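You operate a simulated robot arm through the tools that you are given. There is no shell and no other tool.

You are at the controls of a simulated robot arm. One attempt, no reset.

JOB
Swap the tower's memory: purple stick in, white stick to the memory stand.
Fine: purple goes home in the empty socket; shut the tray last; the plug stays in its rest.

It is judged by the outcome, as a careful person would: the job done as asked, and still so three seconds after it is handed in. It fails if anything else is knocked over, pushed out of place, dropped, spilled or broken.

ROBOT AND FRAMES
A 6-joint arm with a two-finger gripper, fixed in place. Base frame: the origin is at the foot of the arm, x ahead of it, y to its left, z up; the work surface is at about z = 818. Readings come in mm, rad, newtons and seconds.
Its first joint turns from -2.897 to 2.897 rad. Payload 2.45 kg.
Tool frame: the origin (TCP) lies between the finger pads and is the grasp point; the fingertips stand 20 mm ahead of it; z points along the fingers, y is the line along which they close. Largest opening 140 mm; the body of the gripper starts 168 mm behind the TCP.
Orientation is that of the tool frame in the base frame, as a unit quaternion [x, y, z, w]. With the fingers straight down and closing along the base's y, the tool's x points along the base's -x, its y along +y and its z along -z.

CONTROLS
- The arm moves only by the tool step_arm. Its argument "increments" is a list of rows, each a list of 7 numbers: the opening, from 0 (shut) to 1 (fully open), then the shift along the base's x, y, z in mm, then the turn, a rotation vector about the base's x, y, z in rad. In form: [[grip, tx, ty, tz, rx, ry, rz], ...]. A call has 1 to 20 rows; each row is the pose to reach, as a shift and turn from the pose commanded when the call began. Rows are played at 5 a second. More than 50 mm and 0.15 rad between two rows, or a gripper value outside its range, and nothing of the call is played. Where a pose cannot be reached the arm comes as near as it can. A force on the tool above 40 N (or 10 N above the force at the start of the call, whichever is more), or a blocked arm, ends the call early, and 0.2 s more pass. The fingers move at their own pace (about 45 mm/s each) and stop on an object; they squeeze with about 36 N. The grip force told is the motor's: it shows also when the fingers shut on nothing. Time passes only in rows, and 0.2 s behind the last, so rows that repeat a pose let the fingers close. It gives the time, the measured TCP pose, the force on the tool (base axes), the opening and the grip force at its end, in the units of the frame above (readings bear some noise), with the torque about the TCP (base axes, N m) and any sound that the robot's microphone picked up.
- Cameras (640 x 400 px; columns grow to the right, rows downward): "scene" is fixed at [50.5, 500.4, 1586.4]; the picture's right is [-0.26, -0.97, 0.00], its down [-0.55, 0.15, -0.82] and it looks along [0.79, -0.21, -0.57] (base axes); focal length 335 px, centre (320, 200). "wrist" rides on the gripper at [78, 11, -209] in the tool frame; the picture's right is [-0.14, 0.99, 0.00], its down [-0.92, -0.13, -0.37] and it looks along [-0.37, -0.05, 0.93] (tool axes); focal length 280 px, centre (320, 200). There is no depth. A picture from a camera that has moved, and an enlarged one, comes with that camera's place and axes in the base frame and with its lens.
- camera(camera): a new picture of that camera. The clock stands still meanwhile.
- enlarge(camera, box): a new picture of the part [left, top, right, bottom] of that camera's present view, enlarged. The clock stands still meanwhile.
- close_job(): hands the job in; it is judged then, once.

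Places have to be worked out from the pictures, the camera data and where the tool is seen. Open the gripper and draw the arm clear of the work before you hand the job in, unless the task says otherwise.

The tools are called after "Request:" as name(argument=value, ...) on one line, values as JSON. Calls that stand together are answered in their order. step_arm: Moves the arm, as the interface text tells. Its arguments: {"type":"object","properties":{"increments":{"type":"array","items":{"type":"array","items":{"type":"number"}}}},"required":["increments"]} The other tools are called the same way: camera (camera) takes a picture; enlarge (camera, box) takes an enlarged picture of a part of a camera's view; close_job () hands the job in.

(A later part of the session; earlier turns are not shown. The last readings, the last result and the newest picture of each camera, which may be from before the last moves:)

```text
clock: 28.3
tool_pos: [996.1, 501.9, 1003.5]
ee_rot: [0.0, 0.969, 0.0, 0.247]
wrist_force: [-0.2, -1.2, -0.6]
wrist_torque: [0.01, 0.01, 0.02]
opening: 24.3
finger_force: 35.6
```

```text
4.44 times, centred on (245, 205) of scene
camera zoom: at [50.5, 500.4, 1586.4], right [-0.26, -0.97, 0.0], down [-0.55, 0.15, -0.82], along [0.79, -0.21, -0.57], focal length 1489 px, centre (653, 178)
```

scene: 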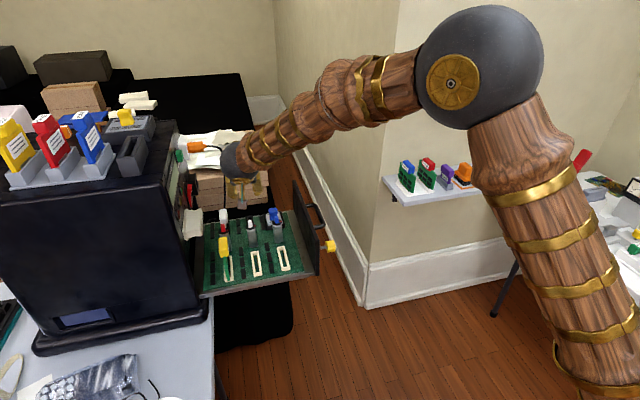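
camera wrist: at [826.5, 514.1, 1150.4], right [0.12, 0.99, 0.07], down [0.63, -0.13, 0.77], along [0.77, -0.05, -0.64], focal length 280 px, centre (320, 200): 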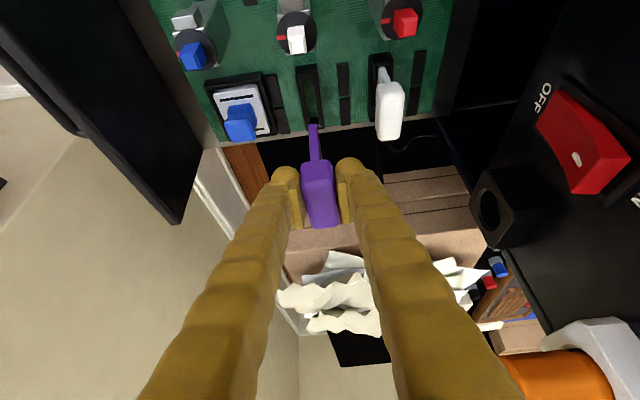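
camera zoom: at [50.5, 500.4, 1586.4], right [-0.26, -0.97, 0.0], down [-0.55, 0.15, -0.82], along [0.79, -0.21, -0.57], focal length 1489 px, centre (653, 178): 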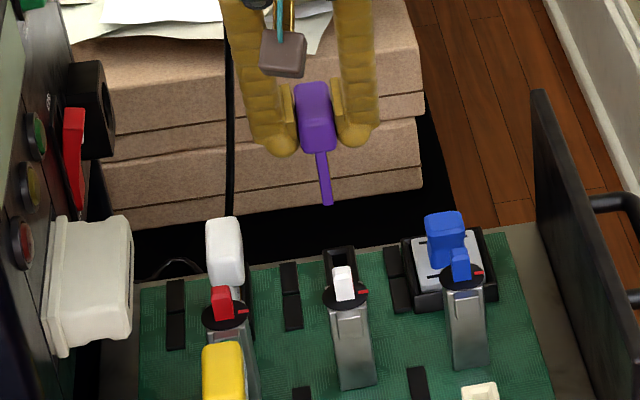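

Now I measure the held stick's tip and the slot in the enlarged wrist view.

Request:
enlarge(camera="wrist", box=[260, 50, 380, 240])

Request:
enlarge(camera="wrist", box=[280, 60, 350, 170])

Request:
enlarge(camera="scene", box=[235, 165, 275, 215])

```text
2.11 times, centred on (320, 145) of wrist
camera zoom: at [826.5, 514.1, 1150.4], right [0.12, 0.99, 0.07], down [0.63, -0.13, 0.77], along [0.77, -0.05, -0.64], focal length 590 px, centre (320, 316)
```

zoom: 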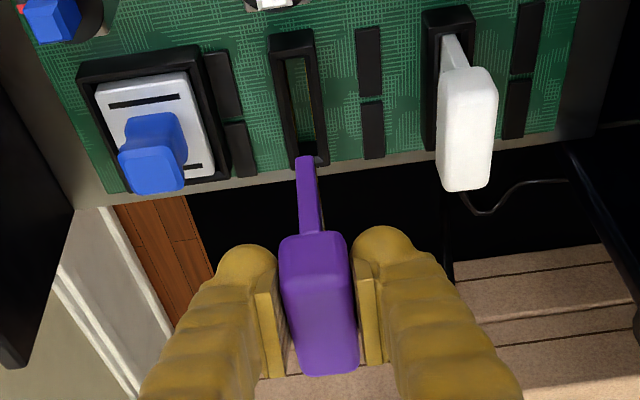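

```text
3.64 times, centred on (315, 115) of wrist
camera zoom: at [826.5, 514.1, 1150.4], right [0.12, 0.99, 0.07], down [0.63, -0.13, 0.77], along [0.77, -0.05, -0.64], focal length 1020 px, centre (338, 509)
```

zoom: 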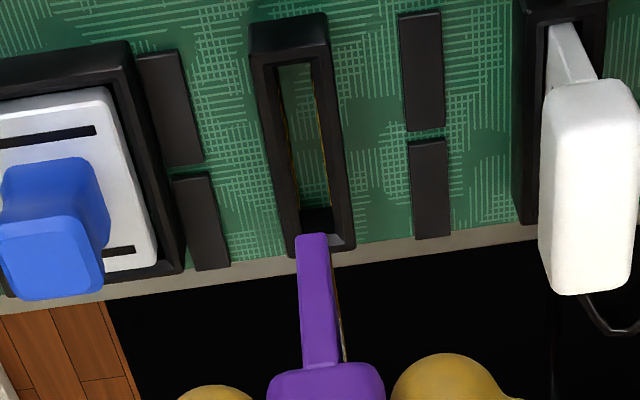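

```text
8.00 times, centred on (255, 190) of scene
camera zoom: at [50.5, 500.4, 1586.4], right [-0.26, -0.97, 0.0], down [-0.55, 0.15, -0.82], along [0.79, -0.21, -0.57], focal length 2680 px, centre (840, 280)
```

zoom: 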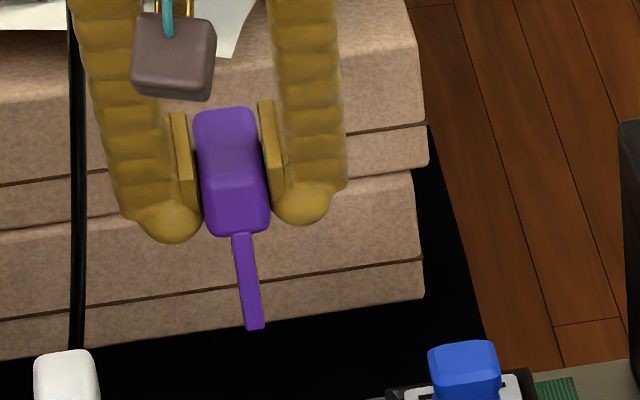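

The stick hangs vertical, its tip about 65 mm under the TCP and its near face about 20 mm behind it. I descend to just above the slot and compare tip and slot directly.

Request:
step_arm(increments=[[0, 5, -1, -30, 0, 0, 0], [0, 10, -2, -60, 0, 0, 0], [0, 12, -2.5, -85, 0, 0, 0], [0, 12, -2.5, -90, 0, 0, 0], [0, 12, -2.5, -90, 0, 0, 0]])

Request:
enlarge(camera="wrist", box=[260, 80, 360, 200])

Request:
enlarge(camera="scene", box=[220, 180, 280, 240])

```text
clock: 29.5
tool_pos: [1008.9, 497.9, 913.0]
ee_rot: [0.0, 0.969, -0.001, 0.248]
wrist_force: [-0.5, -0.9, -0.2]
wrist_torque: [-0.01, -0.01, -0.04]
opening: 24.4
finger_force: 35.8
```

```text
3.33 times, centred on (310, 140) of wrist
camera zoom: at [838.9, 510.6, 1058.8], right [0.12, 0.99, 0.07], down [0.63, -0.13, 0.77], along [0.77, -0.05, -0.64], focal length 935 px, centre (353, 400)
```

zoom: 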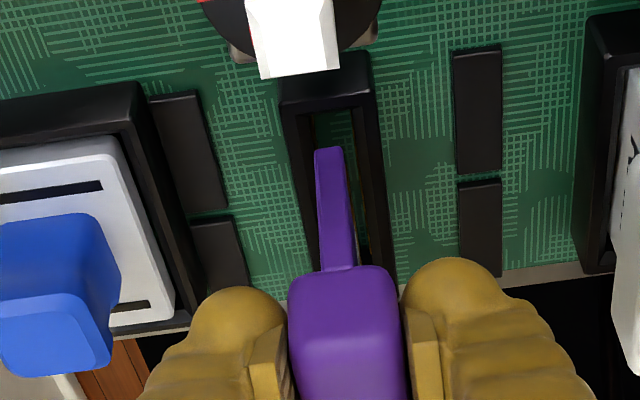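

```text
6.67 times, centred on (250, 210) of scene
camera zoom: at [50.5, 500.4, 1586.4], right [-0.26, -0.97, 0.0], down [-0.55, 0.15, -0.82], along [0.79, -0.21, -0.57], focal length 2233 px, centre (787, 133)
```

zoom: 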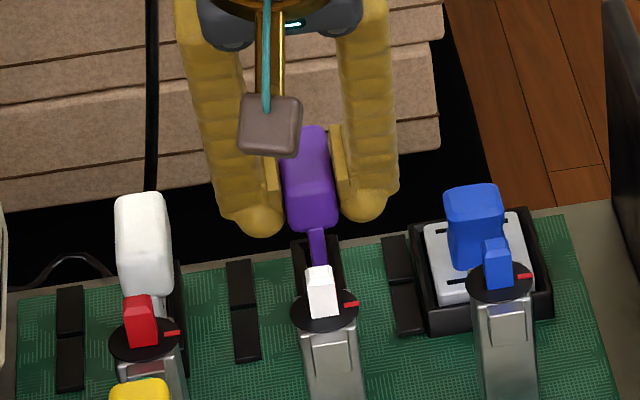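

The tip is about 2 mm too far to -y and its near face almost matches the slot's near edge. I check how the white stick sits in its own slot as a reference.

Request:
enlarge(camera="wrist", box=[415, 70, 475, 140])

Request:
enlarge(camera="wrist", box=[290, 90, 350, 160])

Request:
camera(camera="wrist")

```text
5.71 times, centred on (445, 105) of wrist
camera zoom: at [838.9, 510.6, 1058.8], right [0.12, 0.99, 0.07], down [0.63, -0.13, 0.77], along [0.77, -0.05, -0.64], focal length 1602 px, centre (-394, 743)
```

zoom: 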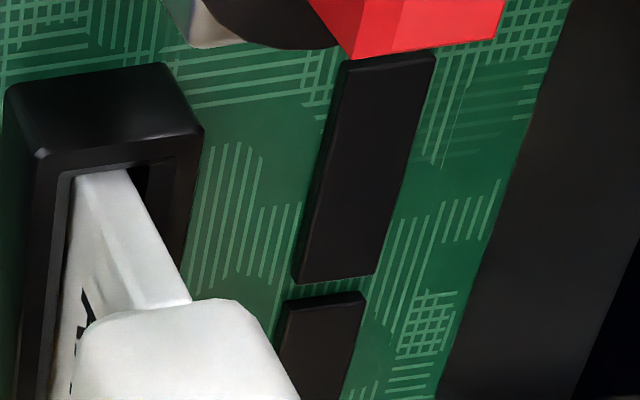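

```text
5.71 times, centred on (320, 125) of wrist
camera zoom: at [838.9, 510.6, 1058.8], right [0.12, 0.99, 0.07], down [0.63, -0.13, 0.77], along [0.77, -0.05, -0.64], focal length 1602 px, centre (320, 629)
```

zoom: 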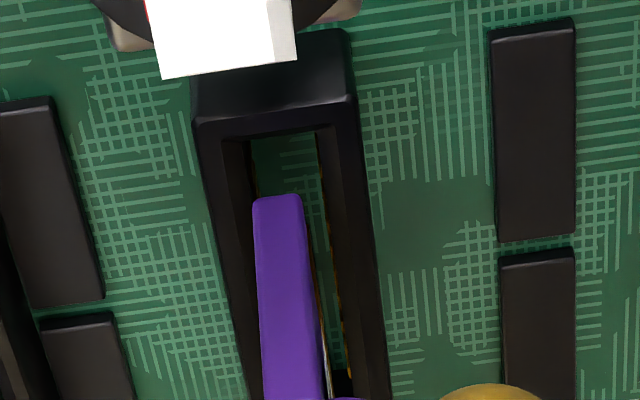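

```text
taken
camera wrist: at [838.9, 510.6, 1058.8], right [0.12, 0.99, 0.07], down [0.63, -0.13, 0.77], along [0.77, -0.05, -0.64], focal length 280 px, centre (320, 200)
```

wrist: 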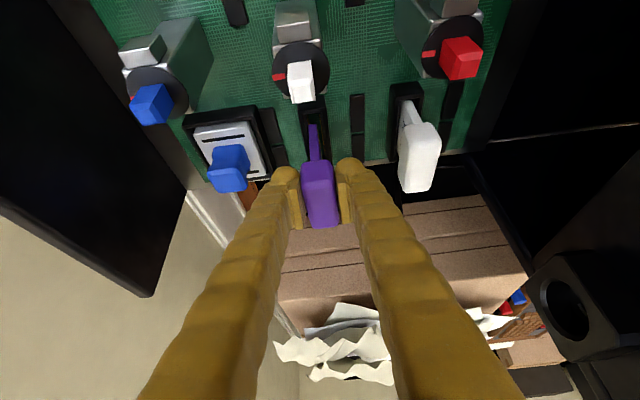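

The white reference suggests seating TCP at about (1014, 500.2). I shift there, still above the collar, and check again.

Request:
step_arm(increments=[[0, 3, 1.3, 0, 0, 0, 0], [0, 5.5, 2.6, -4, 0, 0, 0], [0, 5.5, 2.6, -4, 0, 0, 0]])

Request:
enlarge(camera="wrist", box=[290, 90, 350, 160])

Request:
enlarge(camera="scene", box=[235, 195, 275, 235])

```text
clock: 30.3
tool_pos: [1012.5, 501.1, 908.5]
ee_rot: [0.002, 0.969, -0.001, 0.248]
wrist_force: [-0.1, -0.5, 0.1]
wrist_torque: [0.0, 0.01, -0.02]
opening: 24.2
finger_force: 36.2
```

```text
5.71 times, centred on (320, 125) of wrist
camera zoom: at [844.2, 513.3, 1055.3], right [0.12, 0.99, 0.07], down [0.63, -0.13, 0.77], along [0.77, -0.05, -0.64], focal length 1602 px, centre (320, 629)
```

zoom: 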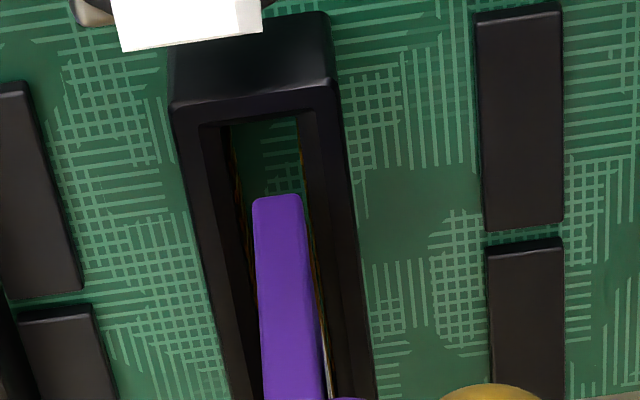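

```text
10.00 times, centred on (255, 215) of scene
camera zoom: at [50.5, 500.4, 1586.4], right [-0.26, -0.97, 0.0], down [-0.55, 0.15, -0.82], along [0.79, -0.21, -0.57], focal length 3350 px, centre (970, 50)
```

zoom: 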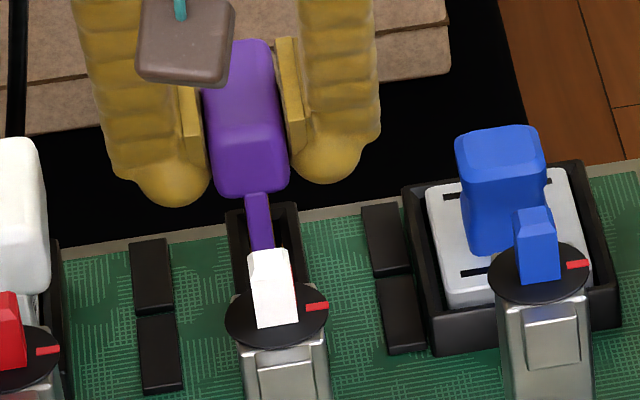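

Both views show the tip now about 2 mm toward +y of the slot centre. I correct by -1.8 mm and recheck.

Request:
step_arm(increments=[[0, 0, -1.8, 0, 0, 0, 0], [0, 0, -1.8, -4, 0, 0, 0], [0, 0, -1.8, -4, 0, 0, 0]])

Request:
enlarge(camera="wrist", box=[290, 90, 350, 160])

Request:
enlarge(camera="scene", box=[235, 195, 275, 235])

```text
clock: 31.1
tool_pos: [1015.2, 498.5, 906.4]
ee_rot: [0.001, 0.969, 0.001, 0.248]
wrist_force: [-4.5, -0.7, 24.5]
wrist_torque: [-0.08, -0.63, -0.06]
opening: 24.4
finger_force: 35.4
```

```text
5.71 times, centred on (320, 125) of wrist
camera zoom: at [844.3, 511.6, 1053.2], right [0.12, 0.99, 0.07], down [0.63, -0.13, 0.77], along [0.77, -0.05, -0.64], focal length 1602 px, centre (320, 629)
```

zoom: 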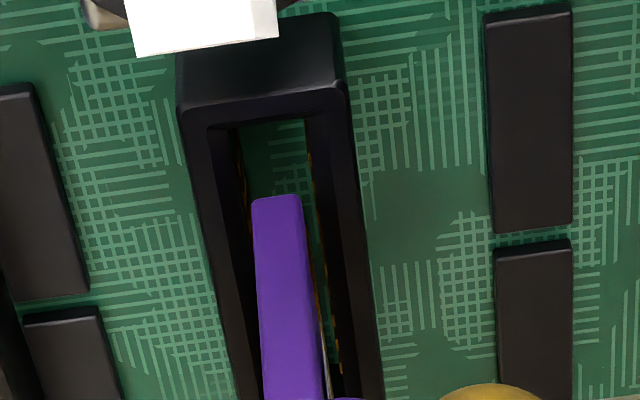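

```text
10.00 times, centred on (255, 215) of scene
camera zoom: at [50.5, 500.4, 1586.4], right [-0.26, -0.97, 0.0], down [-0.55, 0.15, -0.82], along [0.79, -0.21, -0.57], focal length 3350 px, centre (970, 50)
```

zoom: 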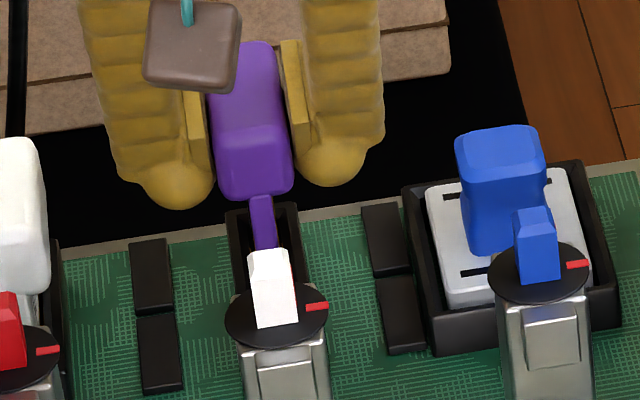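

The tip touched the far rim: +24 N up, with the torque placing the contact about 37 mm ahead of the TCP. So the stick's tip is 71 mm below the TCP and extends further forward than I judged; sideways it is centred. I raise it slightly and shift back about 7.5 mm in x.

Request:
step_arm(increments=[[0, 0, 0, 3, 0, 0, 0], [0, -3, 0, 5, 0, 0, 0], [0, -7.5, 0, 5, 0, 0, 0], [0, -7.5, 0, 5, 0, 0, 0]])

Request:
enlarge(camera="wrist", box=[290, 90, 350, 160])

Request:
enlarge(camera="scene", box=[235, 195, 275, 235])

```text
clock: 32.1
tool_pos: [1007.2, 499.8, 910.2]
ee_rot: [0.001, 0.969, -0.001, 0.248]
wrist_force: [-0.5, -0.6, 0.4]
wrist_torque: [-0.02, -0.02, 0.01]
opening: 24.2
finger_force: 35.9
```

```text
5.71 times, centred on (320, 125) of wrist
camera zoom: at [836.7, 511.5, 1056.2], right [0.12, 0.99, 0.06], down [0.63, -0.13, 0.77], along [0.77, -0.05, -0.64], focal length 1602 px, centre (320, 629)
```

zoom: 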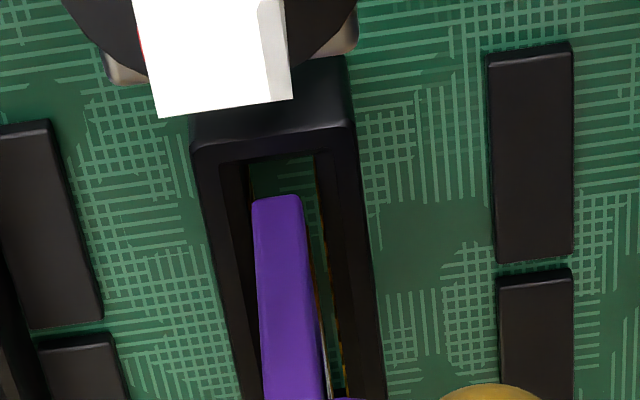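

```text
10.00 times, centred on (255, 215) of scene
camera zoom: at [50.5, 500.4, 1586.4], right [-0.26, -0.97, 0.0], down [-0.55, 0.15, -0.82], along [0.79, -0.21, -0.57], focal length 3350 px, centre (970, 50)
```

zoom: 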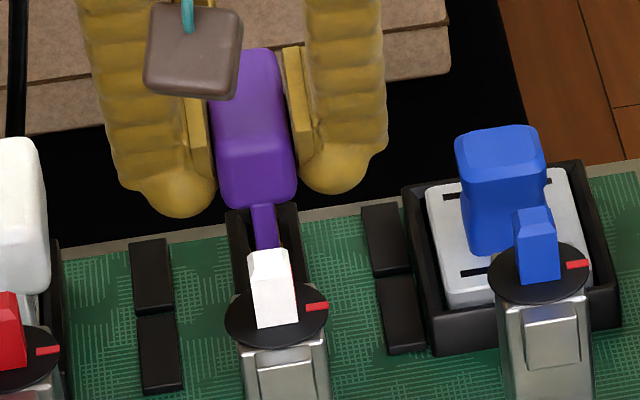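

Well centred in y (within about 0.6 mm). I nudge +0.4 mm and descend slowly into the slot.

Request:
step_arm(increments=[[0, 0, 0.4, -2, 0, 0, 0], [0, 0, 0.4, -4, 0, 0, 0], [0, 0, 0.4, -6, 0, 0, 0], [0, 0, 0.4, -8, 0, 0, 0], [0, 0, 0.4, -10, 0, 0, 0], [0, 0, 0.4, -10, 0, 0, 0]])

```text
clock: 33.5
tool_pos: [1007.6, 499.1, 899.4]
ee_rot: [0.0, 0.969, -0.001, 0.248]
wrist_force: [0.3, -0.5, 0.1]
wrist_torque: [0.04, -0.03, -0.01]
opening: 24.1
finger_force: 36.3
```

It entered the slot with no force (tip about 7 mm inside). I continue down in small steps, watching the force.

Request:
step_arm(increments=[[0, 0, 0, -2, 0, 0, 0], [0, 0, 0, -4, 0, 0, 0], [0, 0, 0, -6, 0, 0, 0], [0, 0, 0, -8, 0, 0, 0], [0, 0, 0, -8, 0, 0, 0]])

Request:
enlarge(camera="wrist", box=[270, 70, 450, 230])

Request:
enlarge(camera="scene", box=[210, 180, 290, 240])

```text
clock: 34.7
tool_pos: [1007.5, 500.6, 892.1]
ee_rot: [0.001, 0.969, -0.001, 0.248]
wrist_force: [-4.4, 1.4, 2.9]
wrist_torque: [0.01, 0.18, 0.0]
opening: 24.4
finger_force: 35.7
```

```text
2.50 times, centred on (360, 150) of wrist
camera zoom: at [836.7, 512.3, 1038.5], right [0.12, 0.99, 0.07], down [0.63, -0.13, 0.77], along [0.77, -0.05, -0.64], focal length 701 px, centre (220, 325)
```

zoom: 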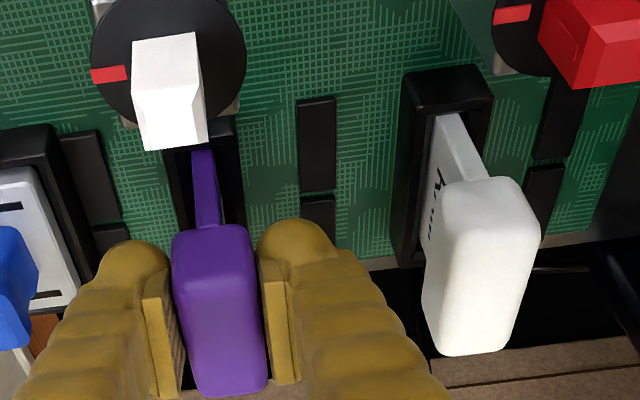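

```text
6.67 times, centred on (250, 210) of scene
camera zoom: at [50.5, 500.4, 1586.4], right [-0.26, -0.97, 0.0], down [-0.55, 0.15, -0.82], along [0.79, -0.21, -0.57], focal length 2233 px, centre (787, 133)
```

zoom: 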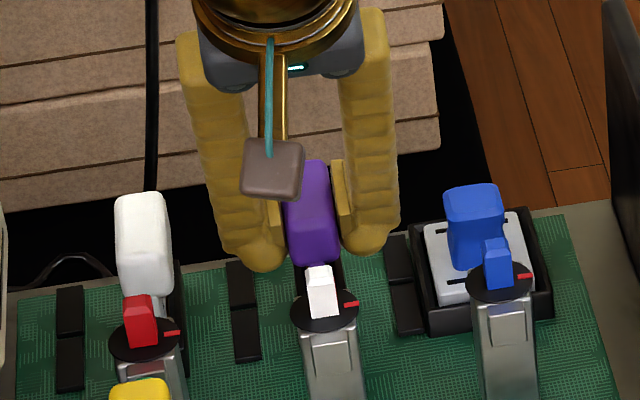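

Purple still stands roughly 5–6 mm higher than the white reference. I press on down gently until it seats.

Request:
step_arm(increments=[[0, 0, 0, -1.5, 0, 0, 0], [0, 0, 0, -3, 0, 0, 0], [0, 0, 0, -4, 0, 0, 0], [0, 0, 0, -5, 0, 0, 0], [0, 0, 0, -6, 0, 0, 0], [0, 0, 0, -6, 0, 0, 0]])

Request:
enlarge(camera="scene", box=[210, 180, 290, 240])

```text
clock: 36.1
tool_pos: [1007.1, 499.3, 887.4]
ee_rot: [0.002, 0.968, -0.001, 0.249]
wrist_force: [-23.3, -2.4, 21.7]
wrist_torque: [-0.06, 0.16, 0.0]
opening: 24.2
finger_force: 36.0
```

```text
6.67 times, centred on (250, 210) of scene
camera zoom: at [50.5, 500.4, 1586.4], right [-0.26, -0.97, 0.0], down [-0.55, 0.15, -0.82], along [0.79, -0.21, -0.57], focal length 2233 px, centre (787, 133)
```

zoom: 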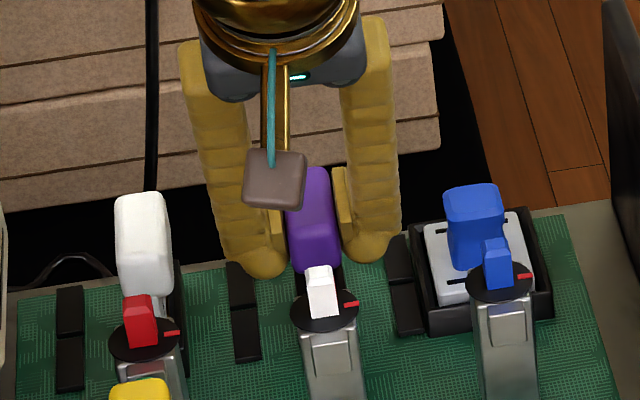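

Fx is -23 N with the lift force: the stick's far end is wedging on the far side of the slot. I ease up, shift 2.5 mm back in x and press again.

Request:
step_arm(increments=[[0, 0, 0, 3, 0, 0, 0], [0, -1.5, 0, 5, 0, 0, 0], [0, -2.5, 0, 5, 0, 0, 0], [0, -2.5, 0, 3, 0, 0, 0], [0, -2.5, 0, 2, 0, 0, 0]])

```text
clock: 37.3
tool_pos: [1005.5, 500.8, 888.6]
ee_rot: [0.001, 0.969, 0.0, 0.248]
wrist_force: [30.9, 3.8, 2.0]
wrist_torque: [0.01, -0.35, 0.04]
opening: 24.4
finger_force: 36.0
```

Now Fx is +31 N, so the slot guides the stick closely in x; the free position lies between, about +1.4 mm from here. I recentre, then press down.

Request:
step_arm(increments=[[0, 1.4, -0.2, 0, 0, 0, 0], [0, 1.4, -0.2, 0, 0, 0, 0]])

```text
clock: 37.9
tool_pos: [1005.3, 500.3, 887.6]
ee_rot: [0.0, 0.969, 0.0, 0.247]
wrist_force: [2.4, 2.0, 2.0]
wrist_torque: [0.03, 0.12, 0.02]
opening: 24.8
finger_force: 35.7
```

The lateral forces are gone. Now I press down slowly.

Request:
step_arm(increments=[[0, 0, 0, -1, 0, 0, 0], [0, 0, 0, -2, 0, 0, 0], [0, 0, 0, -2, 0, 0, 0]])

```text
clock: 38.7
tool_pos: [1005.5, 500.2, 886.8]
ee_rot: [0.0, 0.969, 0.0, 0.248]
wrist_force: [-21.8, -2.3, 21.4]
wrist_torque: [-0.04, 0.35, 0.02]
opening: 24.2
finger_force: 36.1
```

It resists at z ≈ 886.8, close to the height expected from white. I compare heights of the two sticks in the pictures.

Request:
enlarge(camera="scene", box=[210, 180, 270, 240])

Request:
enlarge(camera="wrist", box=[270, 70, 450, 230])

Request:
enlarge(camera="wrist", box=[290, 100, 350, 180])

```text
6.67 times, centred on (240, 210) of scene
camera zoom: at [50.5, 500.4, 1586.4], right [-0.26, -0.97, 0.0], down [-0.55, 0.15, -0.82], along [0.79, -0.21, -0.57], focal length 2233 px, centre (853, 133)
```

zoom: 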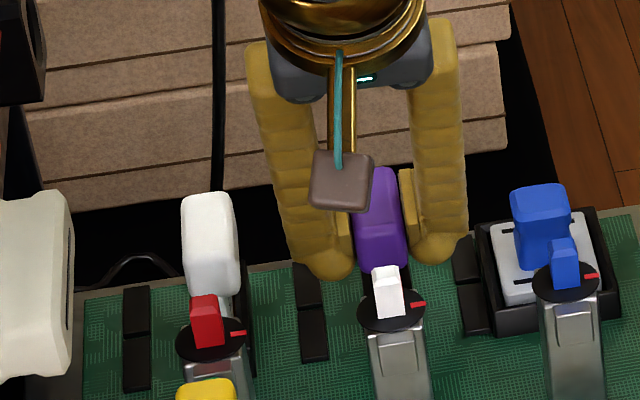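

```text
2.50 times, centred on (360, 150) of wrist
camera zoom: at [835.1, 512.2, 1033.6], right [0.12, 0.99, 0.07], down [0.63, -0.13, 0.77], along [0.77, -0.05, -0.64], focal length 701 px, centre (220, 325)
```

zoom: 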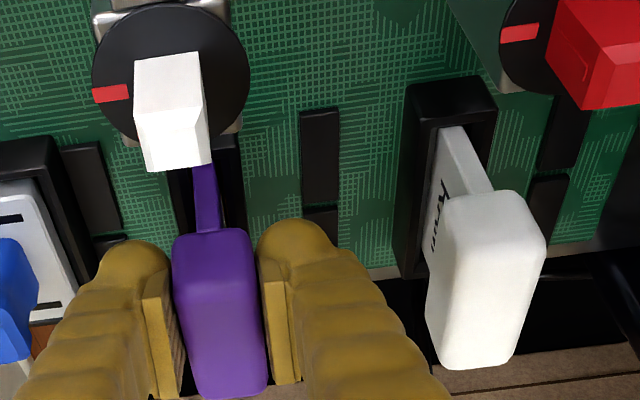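

```text
5.00 times, centred on (320, 140) of wrist
camera zoom: at [835.1, 512.2, 1033.6], right [0.12, 0.99, 0.07], down [0.63, -0.13, 0.77], along [0.77, -0.05, -0.64], focal length 1402 px, centre (320, 500)
```

zoom: 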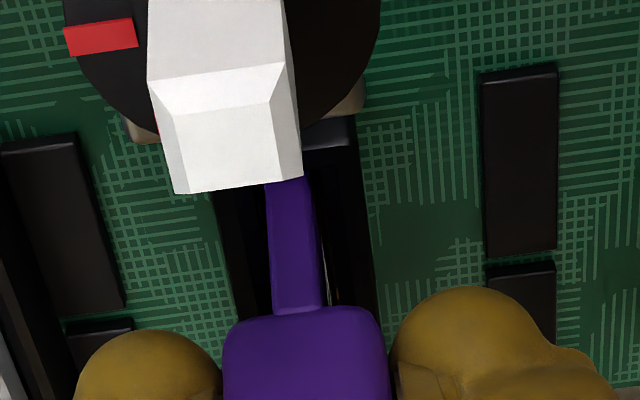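

I compare more finely with bigger zooms of both handles.

Request:
enlarge(camera="scene", box=[230, 195, 270, 225])

Request:
enlarge(camera="scene", box=[205, 195, 245, 225])

Request:
enlarge(camera="wrist", box=[285, 120, 345, 240])

Request:
enlarge(camera="wrist", box=[390, 100, 450, 220])

```text
13.33 times, centred on (250, 210) of scene
camera zoom: at [50.5, 500.4, 1586.4], right [-0.26, -0.97, 0.0], down [-0.55, 0.15, -0.82], along [0.79, -0.21, -0.57], focal length 4466 px, centre (1253, 67)
```

zoom: 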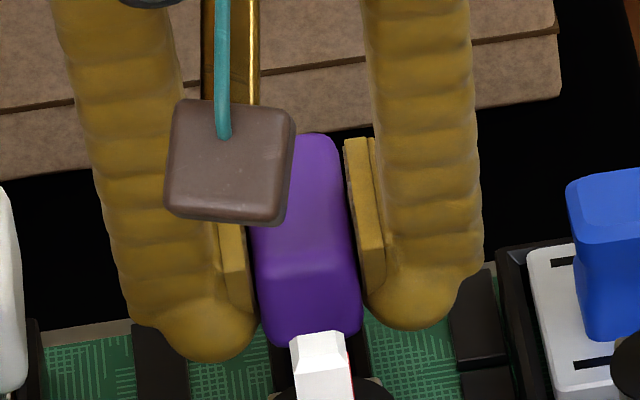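

```text
13.33 times, centred on (225, 210) of scene
camera zoom: at [50.5, 500.4, 1586.4], right [-0.26, -0.97, 0.0], down [-0.55, 0.15, -0.82], along [0.79, -0.21, -0.57], focal length 4466 px, centre (1587, 67)
```

zoom: 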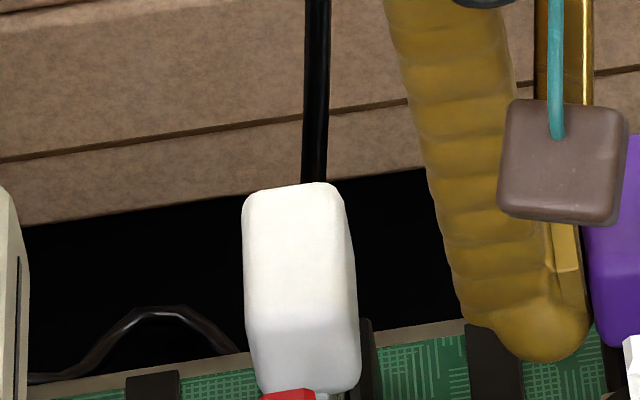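

```text
3.33 times, centred on (315, 180) of wrist
camera zoom: at [835.1, 512.2, 1033.6], right [0.12, 0.99, 0.07], down [0.63, -0.13, 0.77], along [0.77, -0.05, -0.64], focal length 935 px, centre (337, 267)
```

zoom: 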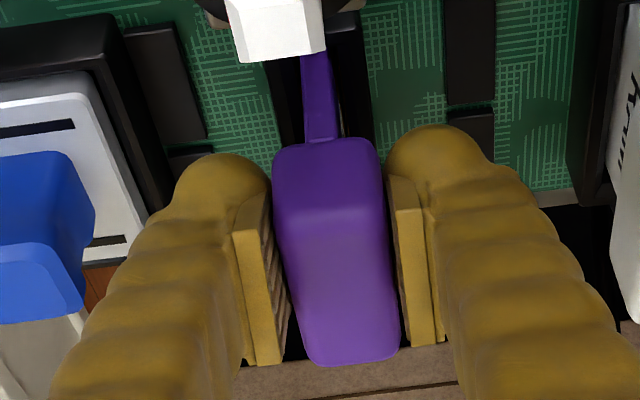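

```text
3.33 times, centred on (420, 160) of wrist
camera zoom: at [835.1, 512.2, 1033.6], right [0.12, 0.99, 0.07], down [0.63, -0.13, 0.77], along [0.77, -0.05, -0.64], focal length 935 px, centre (-13, 333)
```

zoom: 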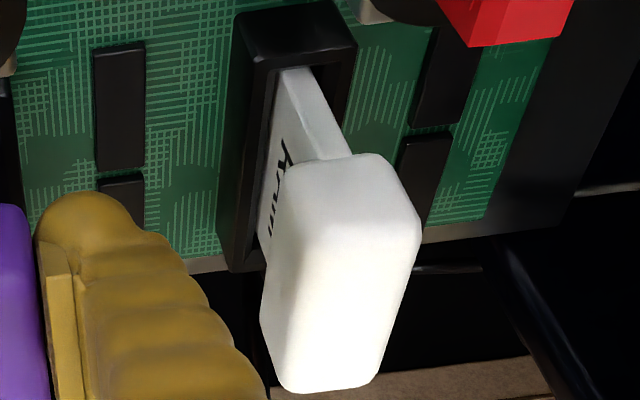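

Within about 1 mm both sticks stand equally high, and there is a hard stop at z ≈ 887. I take out the x force and press a little more to make sure it is home.

Request:
step_arm(increments=[[0, -0.5, 0, 0, 0, 0, 0], [0, -1, 0, 0, 0, 0, 0], [0, -1, 0, 0, 0, 0, 0]])

Request:
step_arm(increments=[[0, 0, 0, -0.5, 0, 0, 0], [0, -0.3, 0, -1, 0, 0, 0], [0, -0.3, 0, -1, 0, 0, 0]])

```text
clock: 39.5
tool_pos: [1006.0, 500.1, 886.7]
ee_rot: [0.0, 0.969, 0.0, 0.248]
wrist_force: [-5.7, 1.9, 20.3]
wrist_torque: [0.04, -0.27, 0.04]
opening: 24.3
finger_force: 35.7
```

```text
clock: 40.3
tool_pos: [1005.4, 500.6, 887.1]
ee_rot: [0.001, 0.969, 0.0, 0.248]
wrist_force: [3.7, 0.1, 32.7]
wrist_torque: [0.05, -0.34, 0.0]
opening: 24.4
finger_force: 35.9
```

Firm hard stop: +33 N with no further travel and no side force, so purple is home. I relax the press and open the fingers a little.

Request:
step_arm(increments=[[0, 0.3, 0, 1, 0, 0, 0], [0, 0.5, 0, 1.6, 0, 0, 0], [0.2, 0.5, 0, 1.6, 0, 0, 0], [0.25, 0.5, 0, 1.6, 0, 0, 0], [0.3, 0.5, 0, 1.6, 0, 0, 0], [0.3, 0.5, 0, 1.6, 0, 0, 0]])

Request:
enlarge(camera="wrist", box=[230, 70, 410, 230])

```text
clock: 41.7
tool_pos: [1005.5, 500.2, 886.7]
ee_rot: [0.002, 0.969, -0.002, 0.248]
wrist_force: [0.2, 0.4, 0.5]
wrist_torque: [0.0, -0.02, 0.0]
opening: 42.1
finger_force: 0.1
```

```text
2.50 times, centred on (320, 150) of wrist
camera zoom: at [835.0, 512.1, 1033.0], right [0.12, 0.99, 0.07], down [0.63, -0.13, 0.77], along [0.77, -0.05, -0.64], focal length 701 px, centre (320, 325)
```

zoom: 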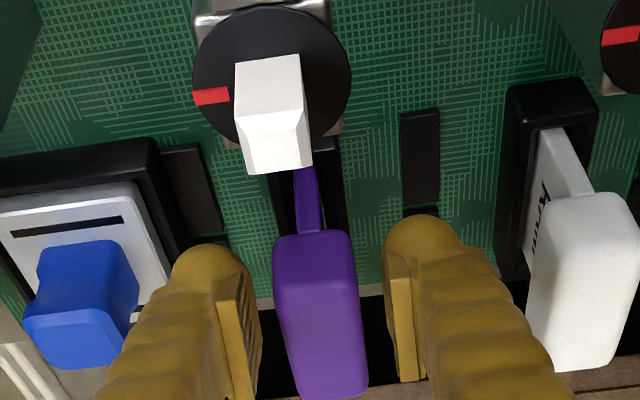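

Purple stays seated. I rise straight up, then move over to the white stick and look before descending.

Request:
step_arm(increments=[[0.3, 0, 0, 20, 0, 0, 0], [0.3, 0, 0, 50, 0, 0, 0], [0.36, 0, 0, 75, 0, 0, 0], [0.36, 0, 40, 75, 0, 0, 0], [0.36, 0, 86, 75, 0, 0, 0], [0.36, 0, 86, 75, 0, 0, 0]])

Request:
camera(camera="wrist")

Request:
enlarge(camera="scene", box=[180, 150, 290, 250])

```text
clock: 43.1
tool_pos: [1005.0, 585.4, 961.6]
ee_rot: [0.001, 0.969, -0.001, 0.248]
wrist_force: [-0.4, -0.5, 0.8]
wrist_torque: [0.02, 0.01, -0.01]
opening: 50.2
finger_force: 0.0
```

```text
taken
camera wrist: at [834.8, 598.9, 1107.6], right [0.12, 0.99, 0.06], down [0.63, -0.13, 0.77], along [0.77, -0.05, -0.64], focal length 280 px, centre (320, 200)
```

wrist: 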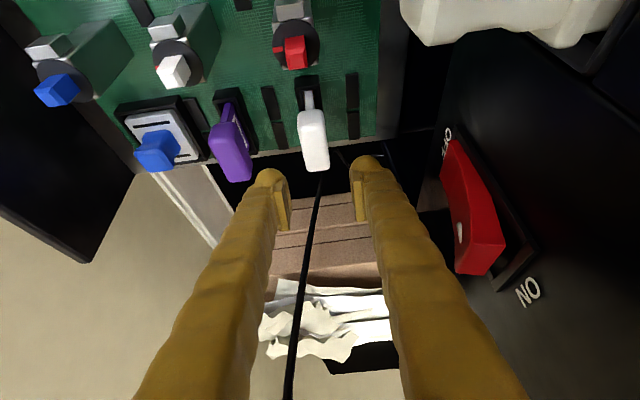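

```text
4.00 times, centred on (235, 200) of scene
camera zoom: at [50.5, 500.4, 1586.4], right [-0.26, -0.97, 0.0], down [-0.55, 0.15, -0.82], along [0.79, -0.21, -0.57], focal length 1340 px, centre (660, 200)
```

zoom: 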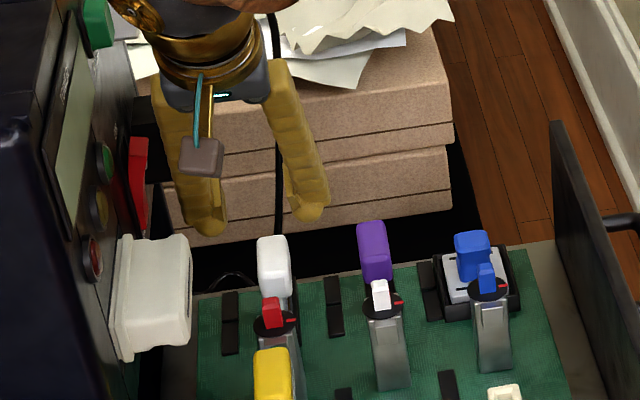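

Purple sits level with its neighbours. The white handle is centred below the open fingers, and the cable hangs beyond it at x above 1045. I descend to the white handle.

Request:
step_arm(increments=[[0.36, 0, 0.3, -25, 0, 0, 0], [0.36, 0.3, 0.3, -50, 0, 0, 0], [0.36, 0.3, 0.3, -70, 0, 0, 0], [0.36, 0.3, 0.3, -74.5, 0, 0, 0], [0.36, 0.3, 0.3, -74.5, 0, 0, 0]])

Request:
enlarge(camera="wrist", box=[230, 70, 410, 230])

Request:
enlarge(camera="scene", box=[180, 170, 270, 240])

```text
clock: 44.3
tool_pos: [1004.3, 587.6, 887.6]
ee_rot: [0.0, 0.969, -0.001, 0.248]
wrist_force: [0.3, -0.2, 0.0]
wrist_torque: [-0.01, 0.0, 0.02]
opening: 50.6
finger_force: 0.0
```

```text
2.50 times, centred on (320, 150) of wrist
camera zoom: at [834.8, 599.0, 1034.2], right [0.12, 0.99, 0.06], down [0.63, -0.13, 0.77], along [0.77, -0.05, -0.64], focal length 701 px, centre (320, 325)
```

zoom: 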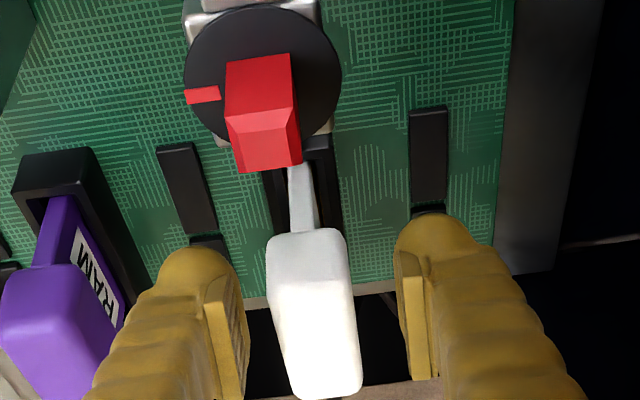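

```text
5.71 times, centred on (225, 205) of scene
camera zoom: at [50.5, 500.4, 1586.4], right [-0.26, -0.97, 0.0], down [-0.55, 0.15, -0.82], along [0.79, -0.21, -0.57], focal length 1914 px, centre (863, 171)
```

zoom: 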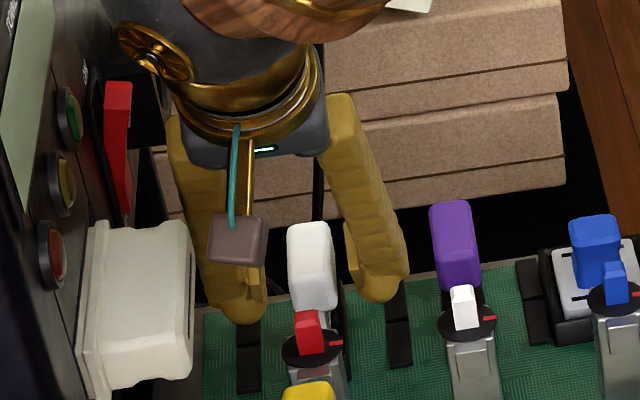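

Compared with purple's grasp view the white handle sits about 2 mm to the -y side of the finger centre. I shift -2 mm and close.

Request:
step_arm(increments=[[0.36, 0.5, -2, 0, 0, 0, 0], [0.25, 0.5, -2, 0, 0, 0, 0], [0.2, 0.5, -2, 0, 0, 0, 0]])

Request:
enlarge(camera="wrist", box=[230, 70, 410, 230])

```text
clock: 45.1
tool_pos: [1006.0, 584.1, 888.2]
ee_rot: [0.001, 0.969, -0.001, 0.248]
wrist_force: [-0.3, 0.9, 0.4]
wrist_torque: [0.01, 0.03, 0.0]
opening: 27.9
finger_force: 0.0
```

```text
2.50 times, centred on (320, 150) of wrist
camera zoom: at [835.2, 596.8, 1034.1], right [0.12, 0.99, 0.07], down [0.63, -0.13, 0.77], along [0.77, -0.05, -0.64], focal length 701 px, centre (320, 325)
```

zoom: 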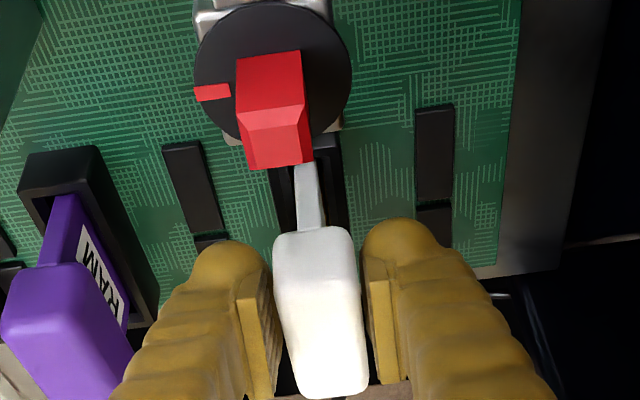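

The handle is centred with a 2 mm gap each side. I close fully.

Request:
step_arm(increments=[[0.1, 0, 0, 0, 0, 0, 0], [0, 0, 0, 0, 0, 0, 0], [0, 0, 0, 0, 0, 0, 0]])

```text
clock: 45.9
tool_pos: [1006.3, 585.2, 887.5]
ee_rot: [0.002, 0.969, -0.002, 0.248]
wrist_force: [2.9, 6.9, -1.7]
wrist_torque: [0.06, -0.02, -0.01]
opening: 24.6
finger_force: 35.5
```

Firm grip with small side force. I pull straight up slowly.

Request:
step_arm(increments=[[0, 0, 0.3, 3, 0, 0, 0], [0, 0, 0.3, 6, 0, 0, 0], [0, 0, 0.3, 10, 0, 0, 0], [0, 0, 0.3, 15, 0, 0, 0], [0, 0, 0.3, 22, 0, 0, 0], [0, 0, 0.3, 30, 0, 0, 0], [0, 0, 0.3, 30, 0, 0, 0]])

Request:
enlarge(camera="scene", box=[180, 150, 290, 250])

Request:
camera(camera="wrist")

```text
clock: 47.5
tool_pos: [1006.4, 585.1, 917.1]
ee_rot: [-0.001, 0.969, -0.001, 0.248]
wrist_force: [0.2, 0.2, 0.0]
wrist_torque: [0.04, -0.04, -0.01]
opening: 24.1
finger_force: 36.3
```

```text
4.00 times, centred on (235, 200) of scene
camera zoom: at [50.5, 500.4, 1586.4], right [-0.26, -0.97, 0.0], down [-0.55, 0.15, -0.82], along [0.79, -0.21, -0.57], focal length 1340 px, centre (660, 200)
```

zoom: 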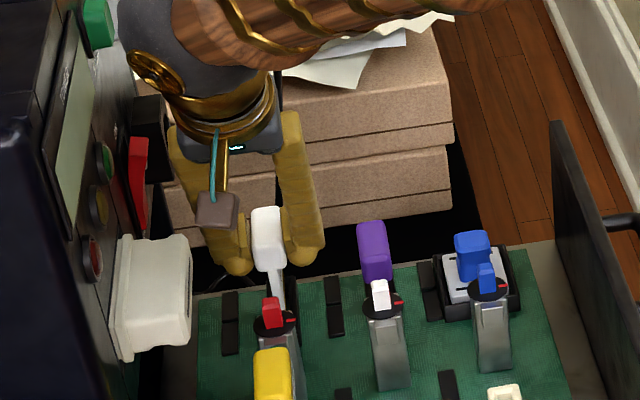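

```text
taken
camera wrist: at [836.1, 596.9, 1064.0], right [0.12, 0.99, 0.06], down [0.63, -0.13, 0.77], along [0.77, -0.05, -0.64], focal length 280 px, centre (320, 200)
```

wrist: 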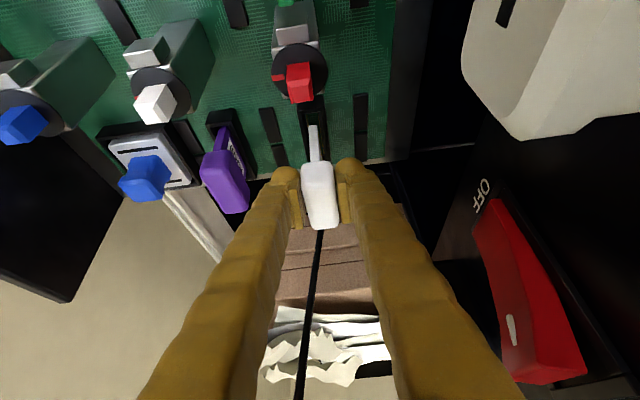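

White is out freely. I lift on, drawing away from the cable (back and toward -y), up to travel height.

Request:
step_arm(increments=[[0, -3, 0, 25, 0, 0, 0], [0, -12, -5, 55, 0, 0, 0], [0, -22, -15, 85, 0, 0, 0], [0, -40, -30, 115, 0, 0, 0], [0, -70, -50, 140, 0, 0, 0], [0, -100, -80, 155, 0, 0, 0], [0, -130, -118, 160, 0, 0, 0], [0, -135, -166, 160, 0, 0, 0], [0, -135, -214, 160, 0, 0, 0], [0, -135, -262, 160, 0, 0, 0], [0, -135, -310, 160, 0, 0, 0], [0, -135, -358, 160, 0, 0, 0], [0, -135, -406, 160, 0, 0, 0], [0, -135, -454, 160, 0, 0, 0], [0, -135, -502, 160, 0, 0, 0], [0, -135, -550, 160, 0, 0, 0], [0, -135, -598, 160, 0, 0, 0], [0, -135, -646, 160, 0, 0, 0], [0, -135, -694, 160, 0, 0, 0]])

Request:
camera(camera="scene")

```text
clock: 51.5
tool_pos: [870.4, -110.8, 1076.8]
ee_rot: [0.0, 0.969, -0.001, 0.247]
wrist_force: [0.6, -0.4, -1.2]
wrist_torque: [-0.04, 0.0, 0.01]
opening: 24.5
finger_force: 36.0
```

```text
taken
```

scene: 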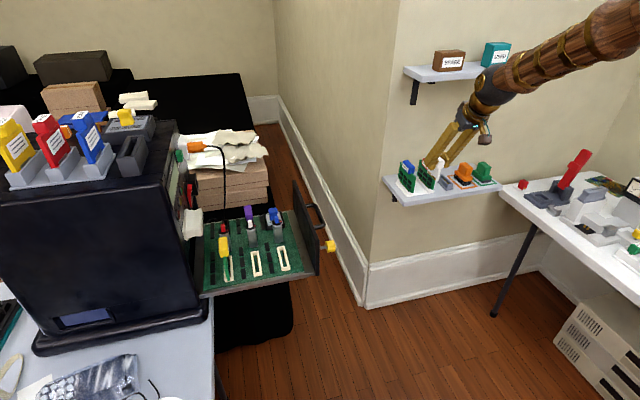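

Carrying white safely. I continue to above the grey memory stand, whose seat I know from lifting purple: TCP about (1022, -282.4, 933).

Request:
step_arm(increments=[[0, 0, -45, 0, 0, 0, 0], [0, 5, -92, 0, 0, 0, 0], [0, 20, -135, 0, 0, 0, 0], [0, 50, -165, 0, 0, 0, 0], [0, 90, -171.6, -5, 0, 0, 0], [0, 125, -171.6, -25, 0, 0, 0], [0, 151.9, -171.6, -60, 0, 0, 0], [0, 151.9, -171.6, -92, 0, 0, 0], [0, 151.9, -171.6, -107, 0, 0, 0], [0, 151.9, -171.6, -107, 0, 0, 0]])

Request:
enlarge(camera="wrist", box=[260, 70, 380, 220])

Request:
enlarge(camera="scene", box=[420, 140, 500, 200])

```text
clock: 53.7
tool_pos: [1023.1, -282.2, 970.6]
ee_rot: [0.001, 0.969, -0.001, 0.248]
wrist_force: [1.1, 0.4, 0.4]
wrist_torque: [0.01, 0.04, -0.01]
opening: 24.3
finger_force: 35.7
```

```text
2.67 times, centred on (320, 145) of wrist
camera zoom: at [852.3, -269.1, 1116.5], right [0.12, 0.99, 0.07], down [0.63, -0.13, 0.77], along [0.77, -0.05, -0.64], focal length 748 px, centre (320, 347)
```

zoom: 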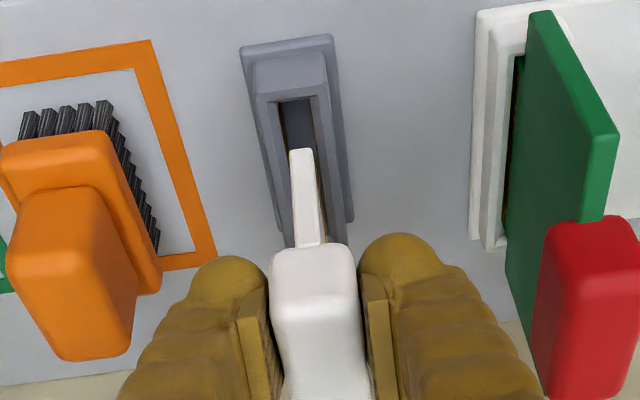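

```text
6.67 times, centred on (460, 170) of scene
camera zoom: at [50.5, 500.4, 1586.4], right [-0.26, -0.97, 0.0], down [-0.55, 0.15, -0.82], along [0.79, -0.21, -0.57], focal length 2233 px, centre (-613, 400)
```

zoom: 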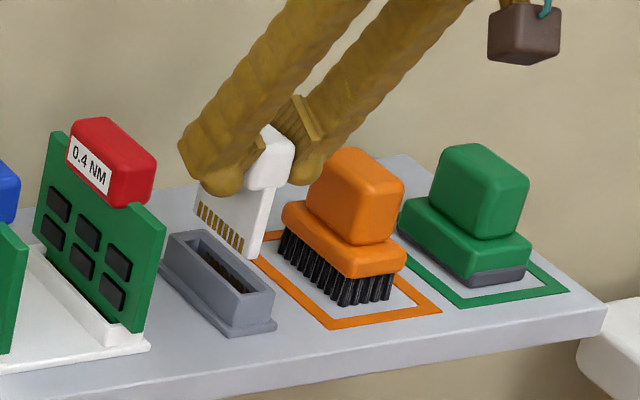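

White hangs directly over the empty stand slot. I lower it slowly.

Request:
step_arm(increments=[[0, 0, 0, -5, 0, 0, 0], [0, 0, 0, -10, 0, 0, 0], [0, 0, 0, -14, 0, 0, 0], [0, 0, 0, -17, 0, 0, 0], [0, 0, 0, -20, 0, 0, 0], [0, 0, 0, -20, 0, 0, 0]])

Request:
enlarge(camera="wrist", box=[260, 70, 380, 220])

```text
clock: 55.1
tool_pos: [1023.1, -281.8, 950.1]
ee_rot: [0.001, 0.969, -0.001, 0.249]
wrist_force: [-0.4, 0.1, -0.8]
wrist_torque: [0.05, 0.02, 0.01]
opening: 24.3
finger_force: 36.0
```

```text
2.67 times, centred on (320, 145) of wrist
camera zoom: at [852.3, -269.3, 1096.6], right [0.12, 0.99, 0.07], down [0.63, -0.13, 0.77], along [0.77, -0.05, -0.64], focal length 748 px, centre (320, 347)
```

zoom: 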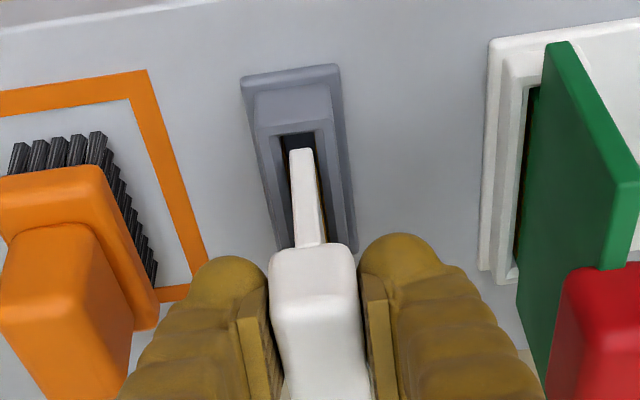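

No contact force yet, and the tip is entering the slot. I continue to the seat height in small steps.

Request:
step_arm(increments=[[0, 0, 0, -4, 0, 0, 0], [0, 0, 0, -8, 0, 0, 0], [0, 0, 0, -11, 0, 0, 0], [0, 0, 0, -14, 0, 0, 0], [0, 0, 0, -16, 0, 0, 0], [0, 0, 0, -16, 0, 0, 0]])

Request:
enlarge(camera="scene", box=[420, 140, 500, 200])

```text
clock: 56.5
tool_pos: [1021.4, -281.1, 933.2]
ee_rot: [0.0, 0.969, 0.0, 0.248]
wrist_force: [-20.0, -4.1, -0.5]
wrist_torque: [0.04, 0.91, -0.02]
opening: 24.3
finger_force: 36.3
```

```text
6.67 times, centred on (460, 170) of scene
camera zoom: at [50.5, 500.4, 1586.4], right [-0.26, -0.97, 0.0], down [-0.55, 0.15, -0.82], along [0.79, -0.21, -0.57], focal length 2233 px, centre (-613, 400)
```

zoom: 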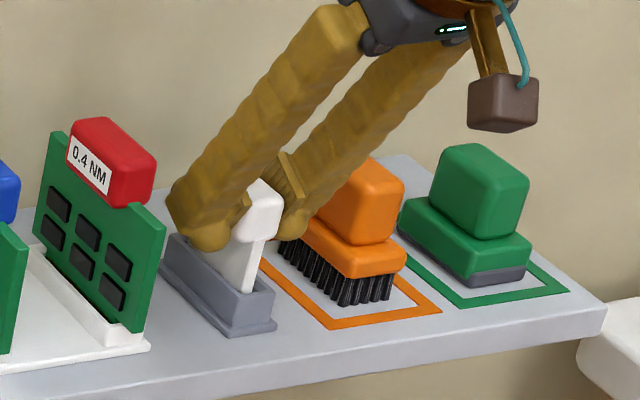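

Inside the slot with an x side force of -20 N, so I shift 1 mm back in x and go down the last bit.

Request:
step_arm(increments=[[0, -1, 0, 0, 0, 0, 0], [0, -1, 0, -1, 0, 0, 0], [0, -1, 0, -1.6, 0, 0, 0], [0, -1, 0, -1.6, 0, 0, 0]])

```text
clock: 57.5
tool_pos: [1022.5, -281.2, 932.9]
ee_rot: [0.001, 0.969, -0.002, 0.249]
wrist_force: [-0.4, -3.2, 1.8]
wrist_torque: [-0.03, 0.06, 0.0]
opening: 24.2
finger_force: 36.2
```

Request:
step_arm(increments=[[0, 0, 0, -0.6, 0, 0, 0], [0, 0, 0, -1.2, 0, 0, 0], [0, 0, 0, -1.2, 0, 0, 0]])

```text
clock: 58.3
tool_pos: [1020.3, -280.8, 931.2]
ee_rot: [0.001, 0.969, -0.001, 0.248]
wrist_force: [-1.9, -6.2, -0.2]
wrist_torque: [-0.12, 0.2, 0.03]
opening: 24.4
finger_force: 36.3
```

There is still no bottom contact at z ≈ 931.5, so I keep lowering in small steps until Fz rises.

Request:
step_arm(increments=[[0, 0, 0.2, -0.7, 0, 0, 0], [0, 0, 0.3, -1.4, 0, 0, 0], [0, 0, 0.3, -1.4, 0, 0, 0]])

```text
clock: 59.1
tool_pos: [1021.8, -283.7, 930.7]
ee_rot: [0.001, 0.969, -0.001, 0.248]
wrist_force: [1.8, -17.9, 1.2]
wrist_torque: [-0.21, 0.16, -0.06]
opening: 24.3
finger_force: 35.8
```

The side force grew in y, so I correct toward -y and continue down.

Request:
step_arm(increments=[[0, 0, -0.5, 0, 0, 0, 0], [0, 0, -0.9, 0, 0, 0, 0], [0, 0, -0.9, -0.8, 0, 0, 0], [0, 0, -0.9, -1.4, 0, 0, 0], [0, 0, -0.9, -1.4, 0, 0, 0]])

Request:
enlarge(camera="scene", box=[420, 140, 500, 200])

Request:
enlarge(camera="wrist", box=[230, 90, 410, 240])

```text
clock: 60.3
tool_pos: [1021.7, -282.0, 928.9]
ee_rot: [0.0, 0.969, -0.001, 0.248]
wrist_force: [2.1, -5.6, 9.8]
wrist_torque: [-0.09, 0.02, 0.03]
opening: 24.3
finger_force: 35.7
```

```text
6.67 times, centred on (460, 170) of scene
camera zoom: at [50.5, 500.4, 1586.4], right [-0.26, -0.97, 0.0], down [-0.55, 0.15, -0.82], along [0.79, -0.21, -0.57], focal length 2233 px, centre (-613, 400)
```

zoom: 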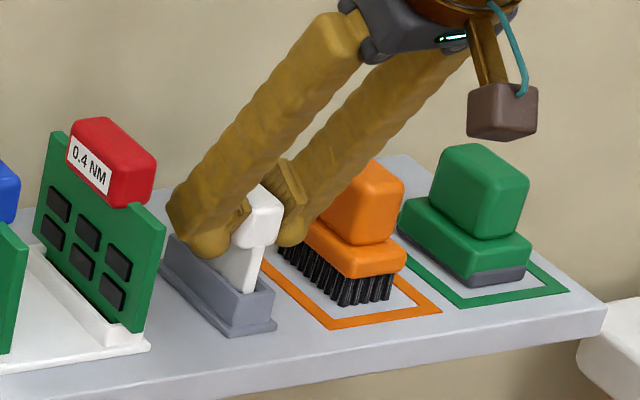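

```text
2.67 times, centred on (320, 165) of wrist
camera zoom: at [851.2, -269.8, 1075.7], right [0.12, 0.99, 0.07], down [0.63, -0.13, 0.77], along [0.77, -0.05, -0.64], focal length 748 px, centre (320, 293)
```

zoom: 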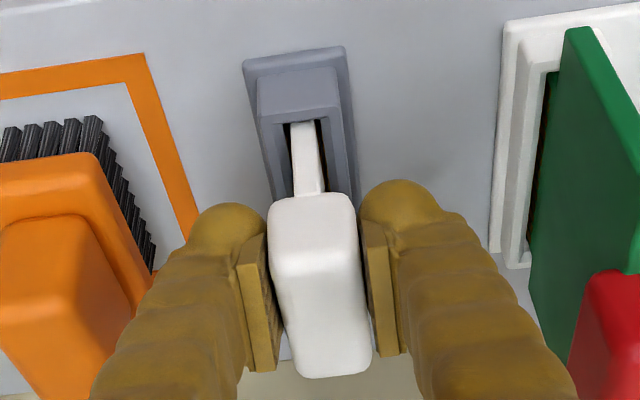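

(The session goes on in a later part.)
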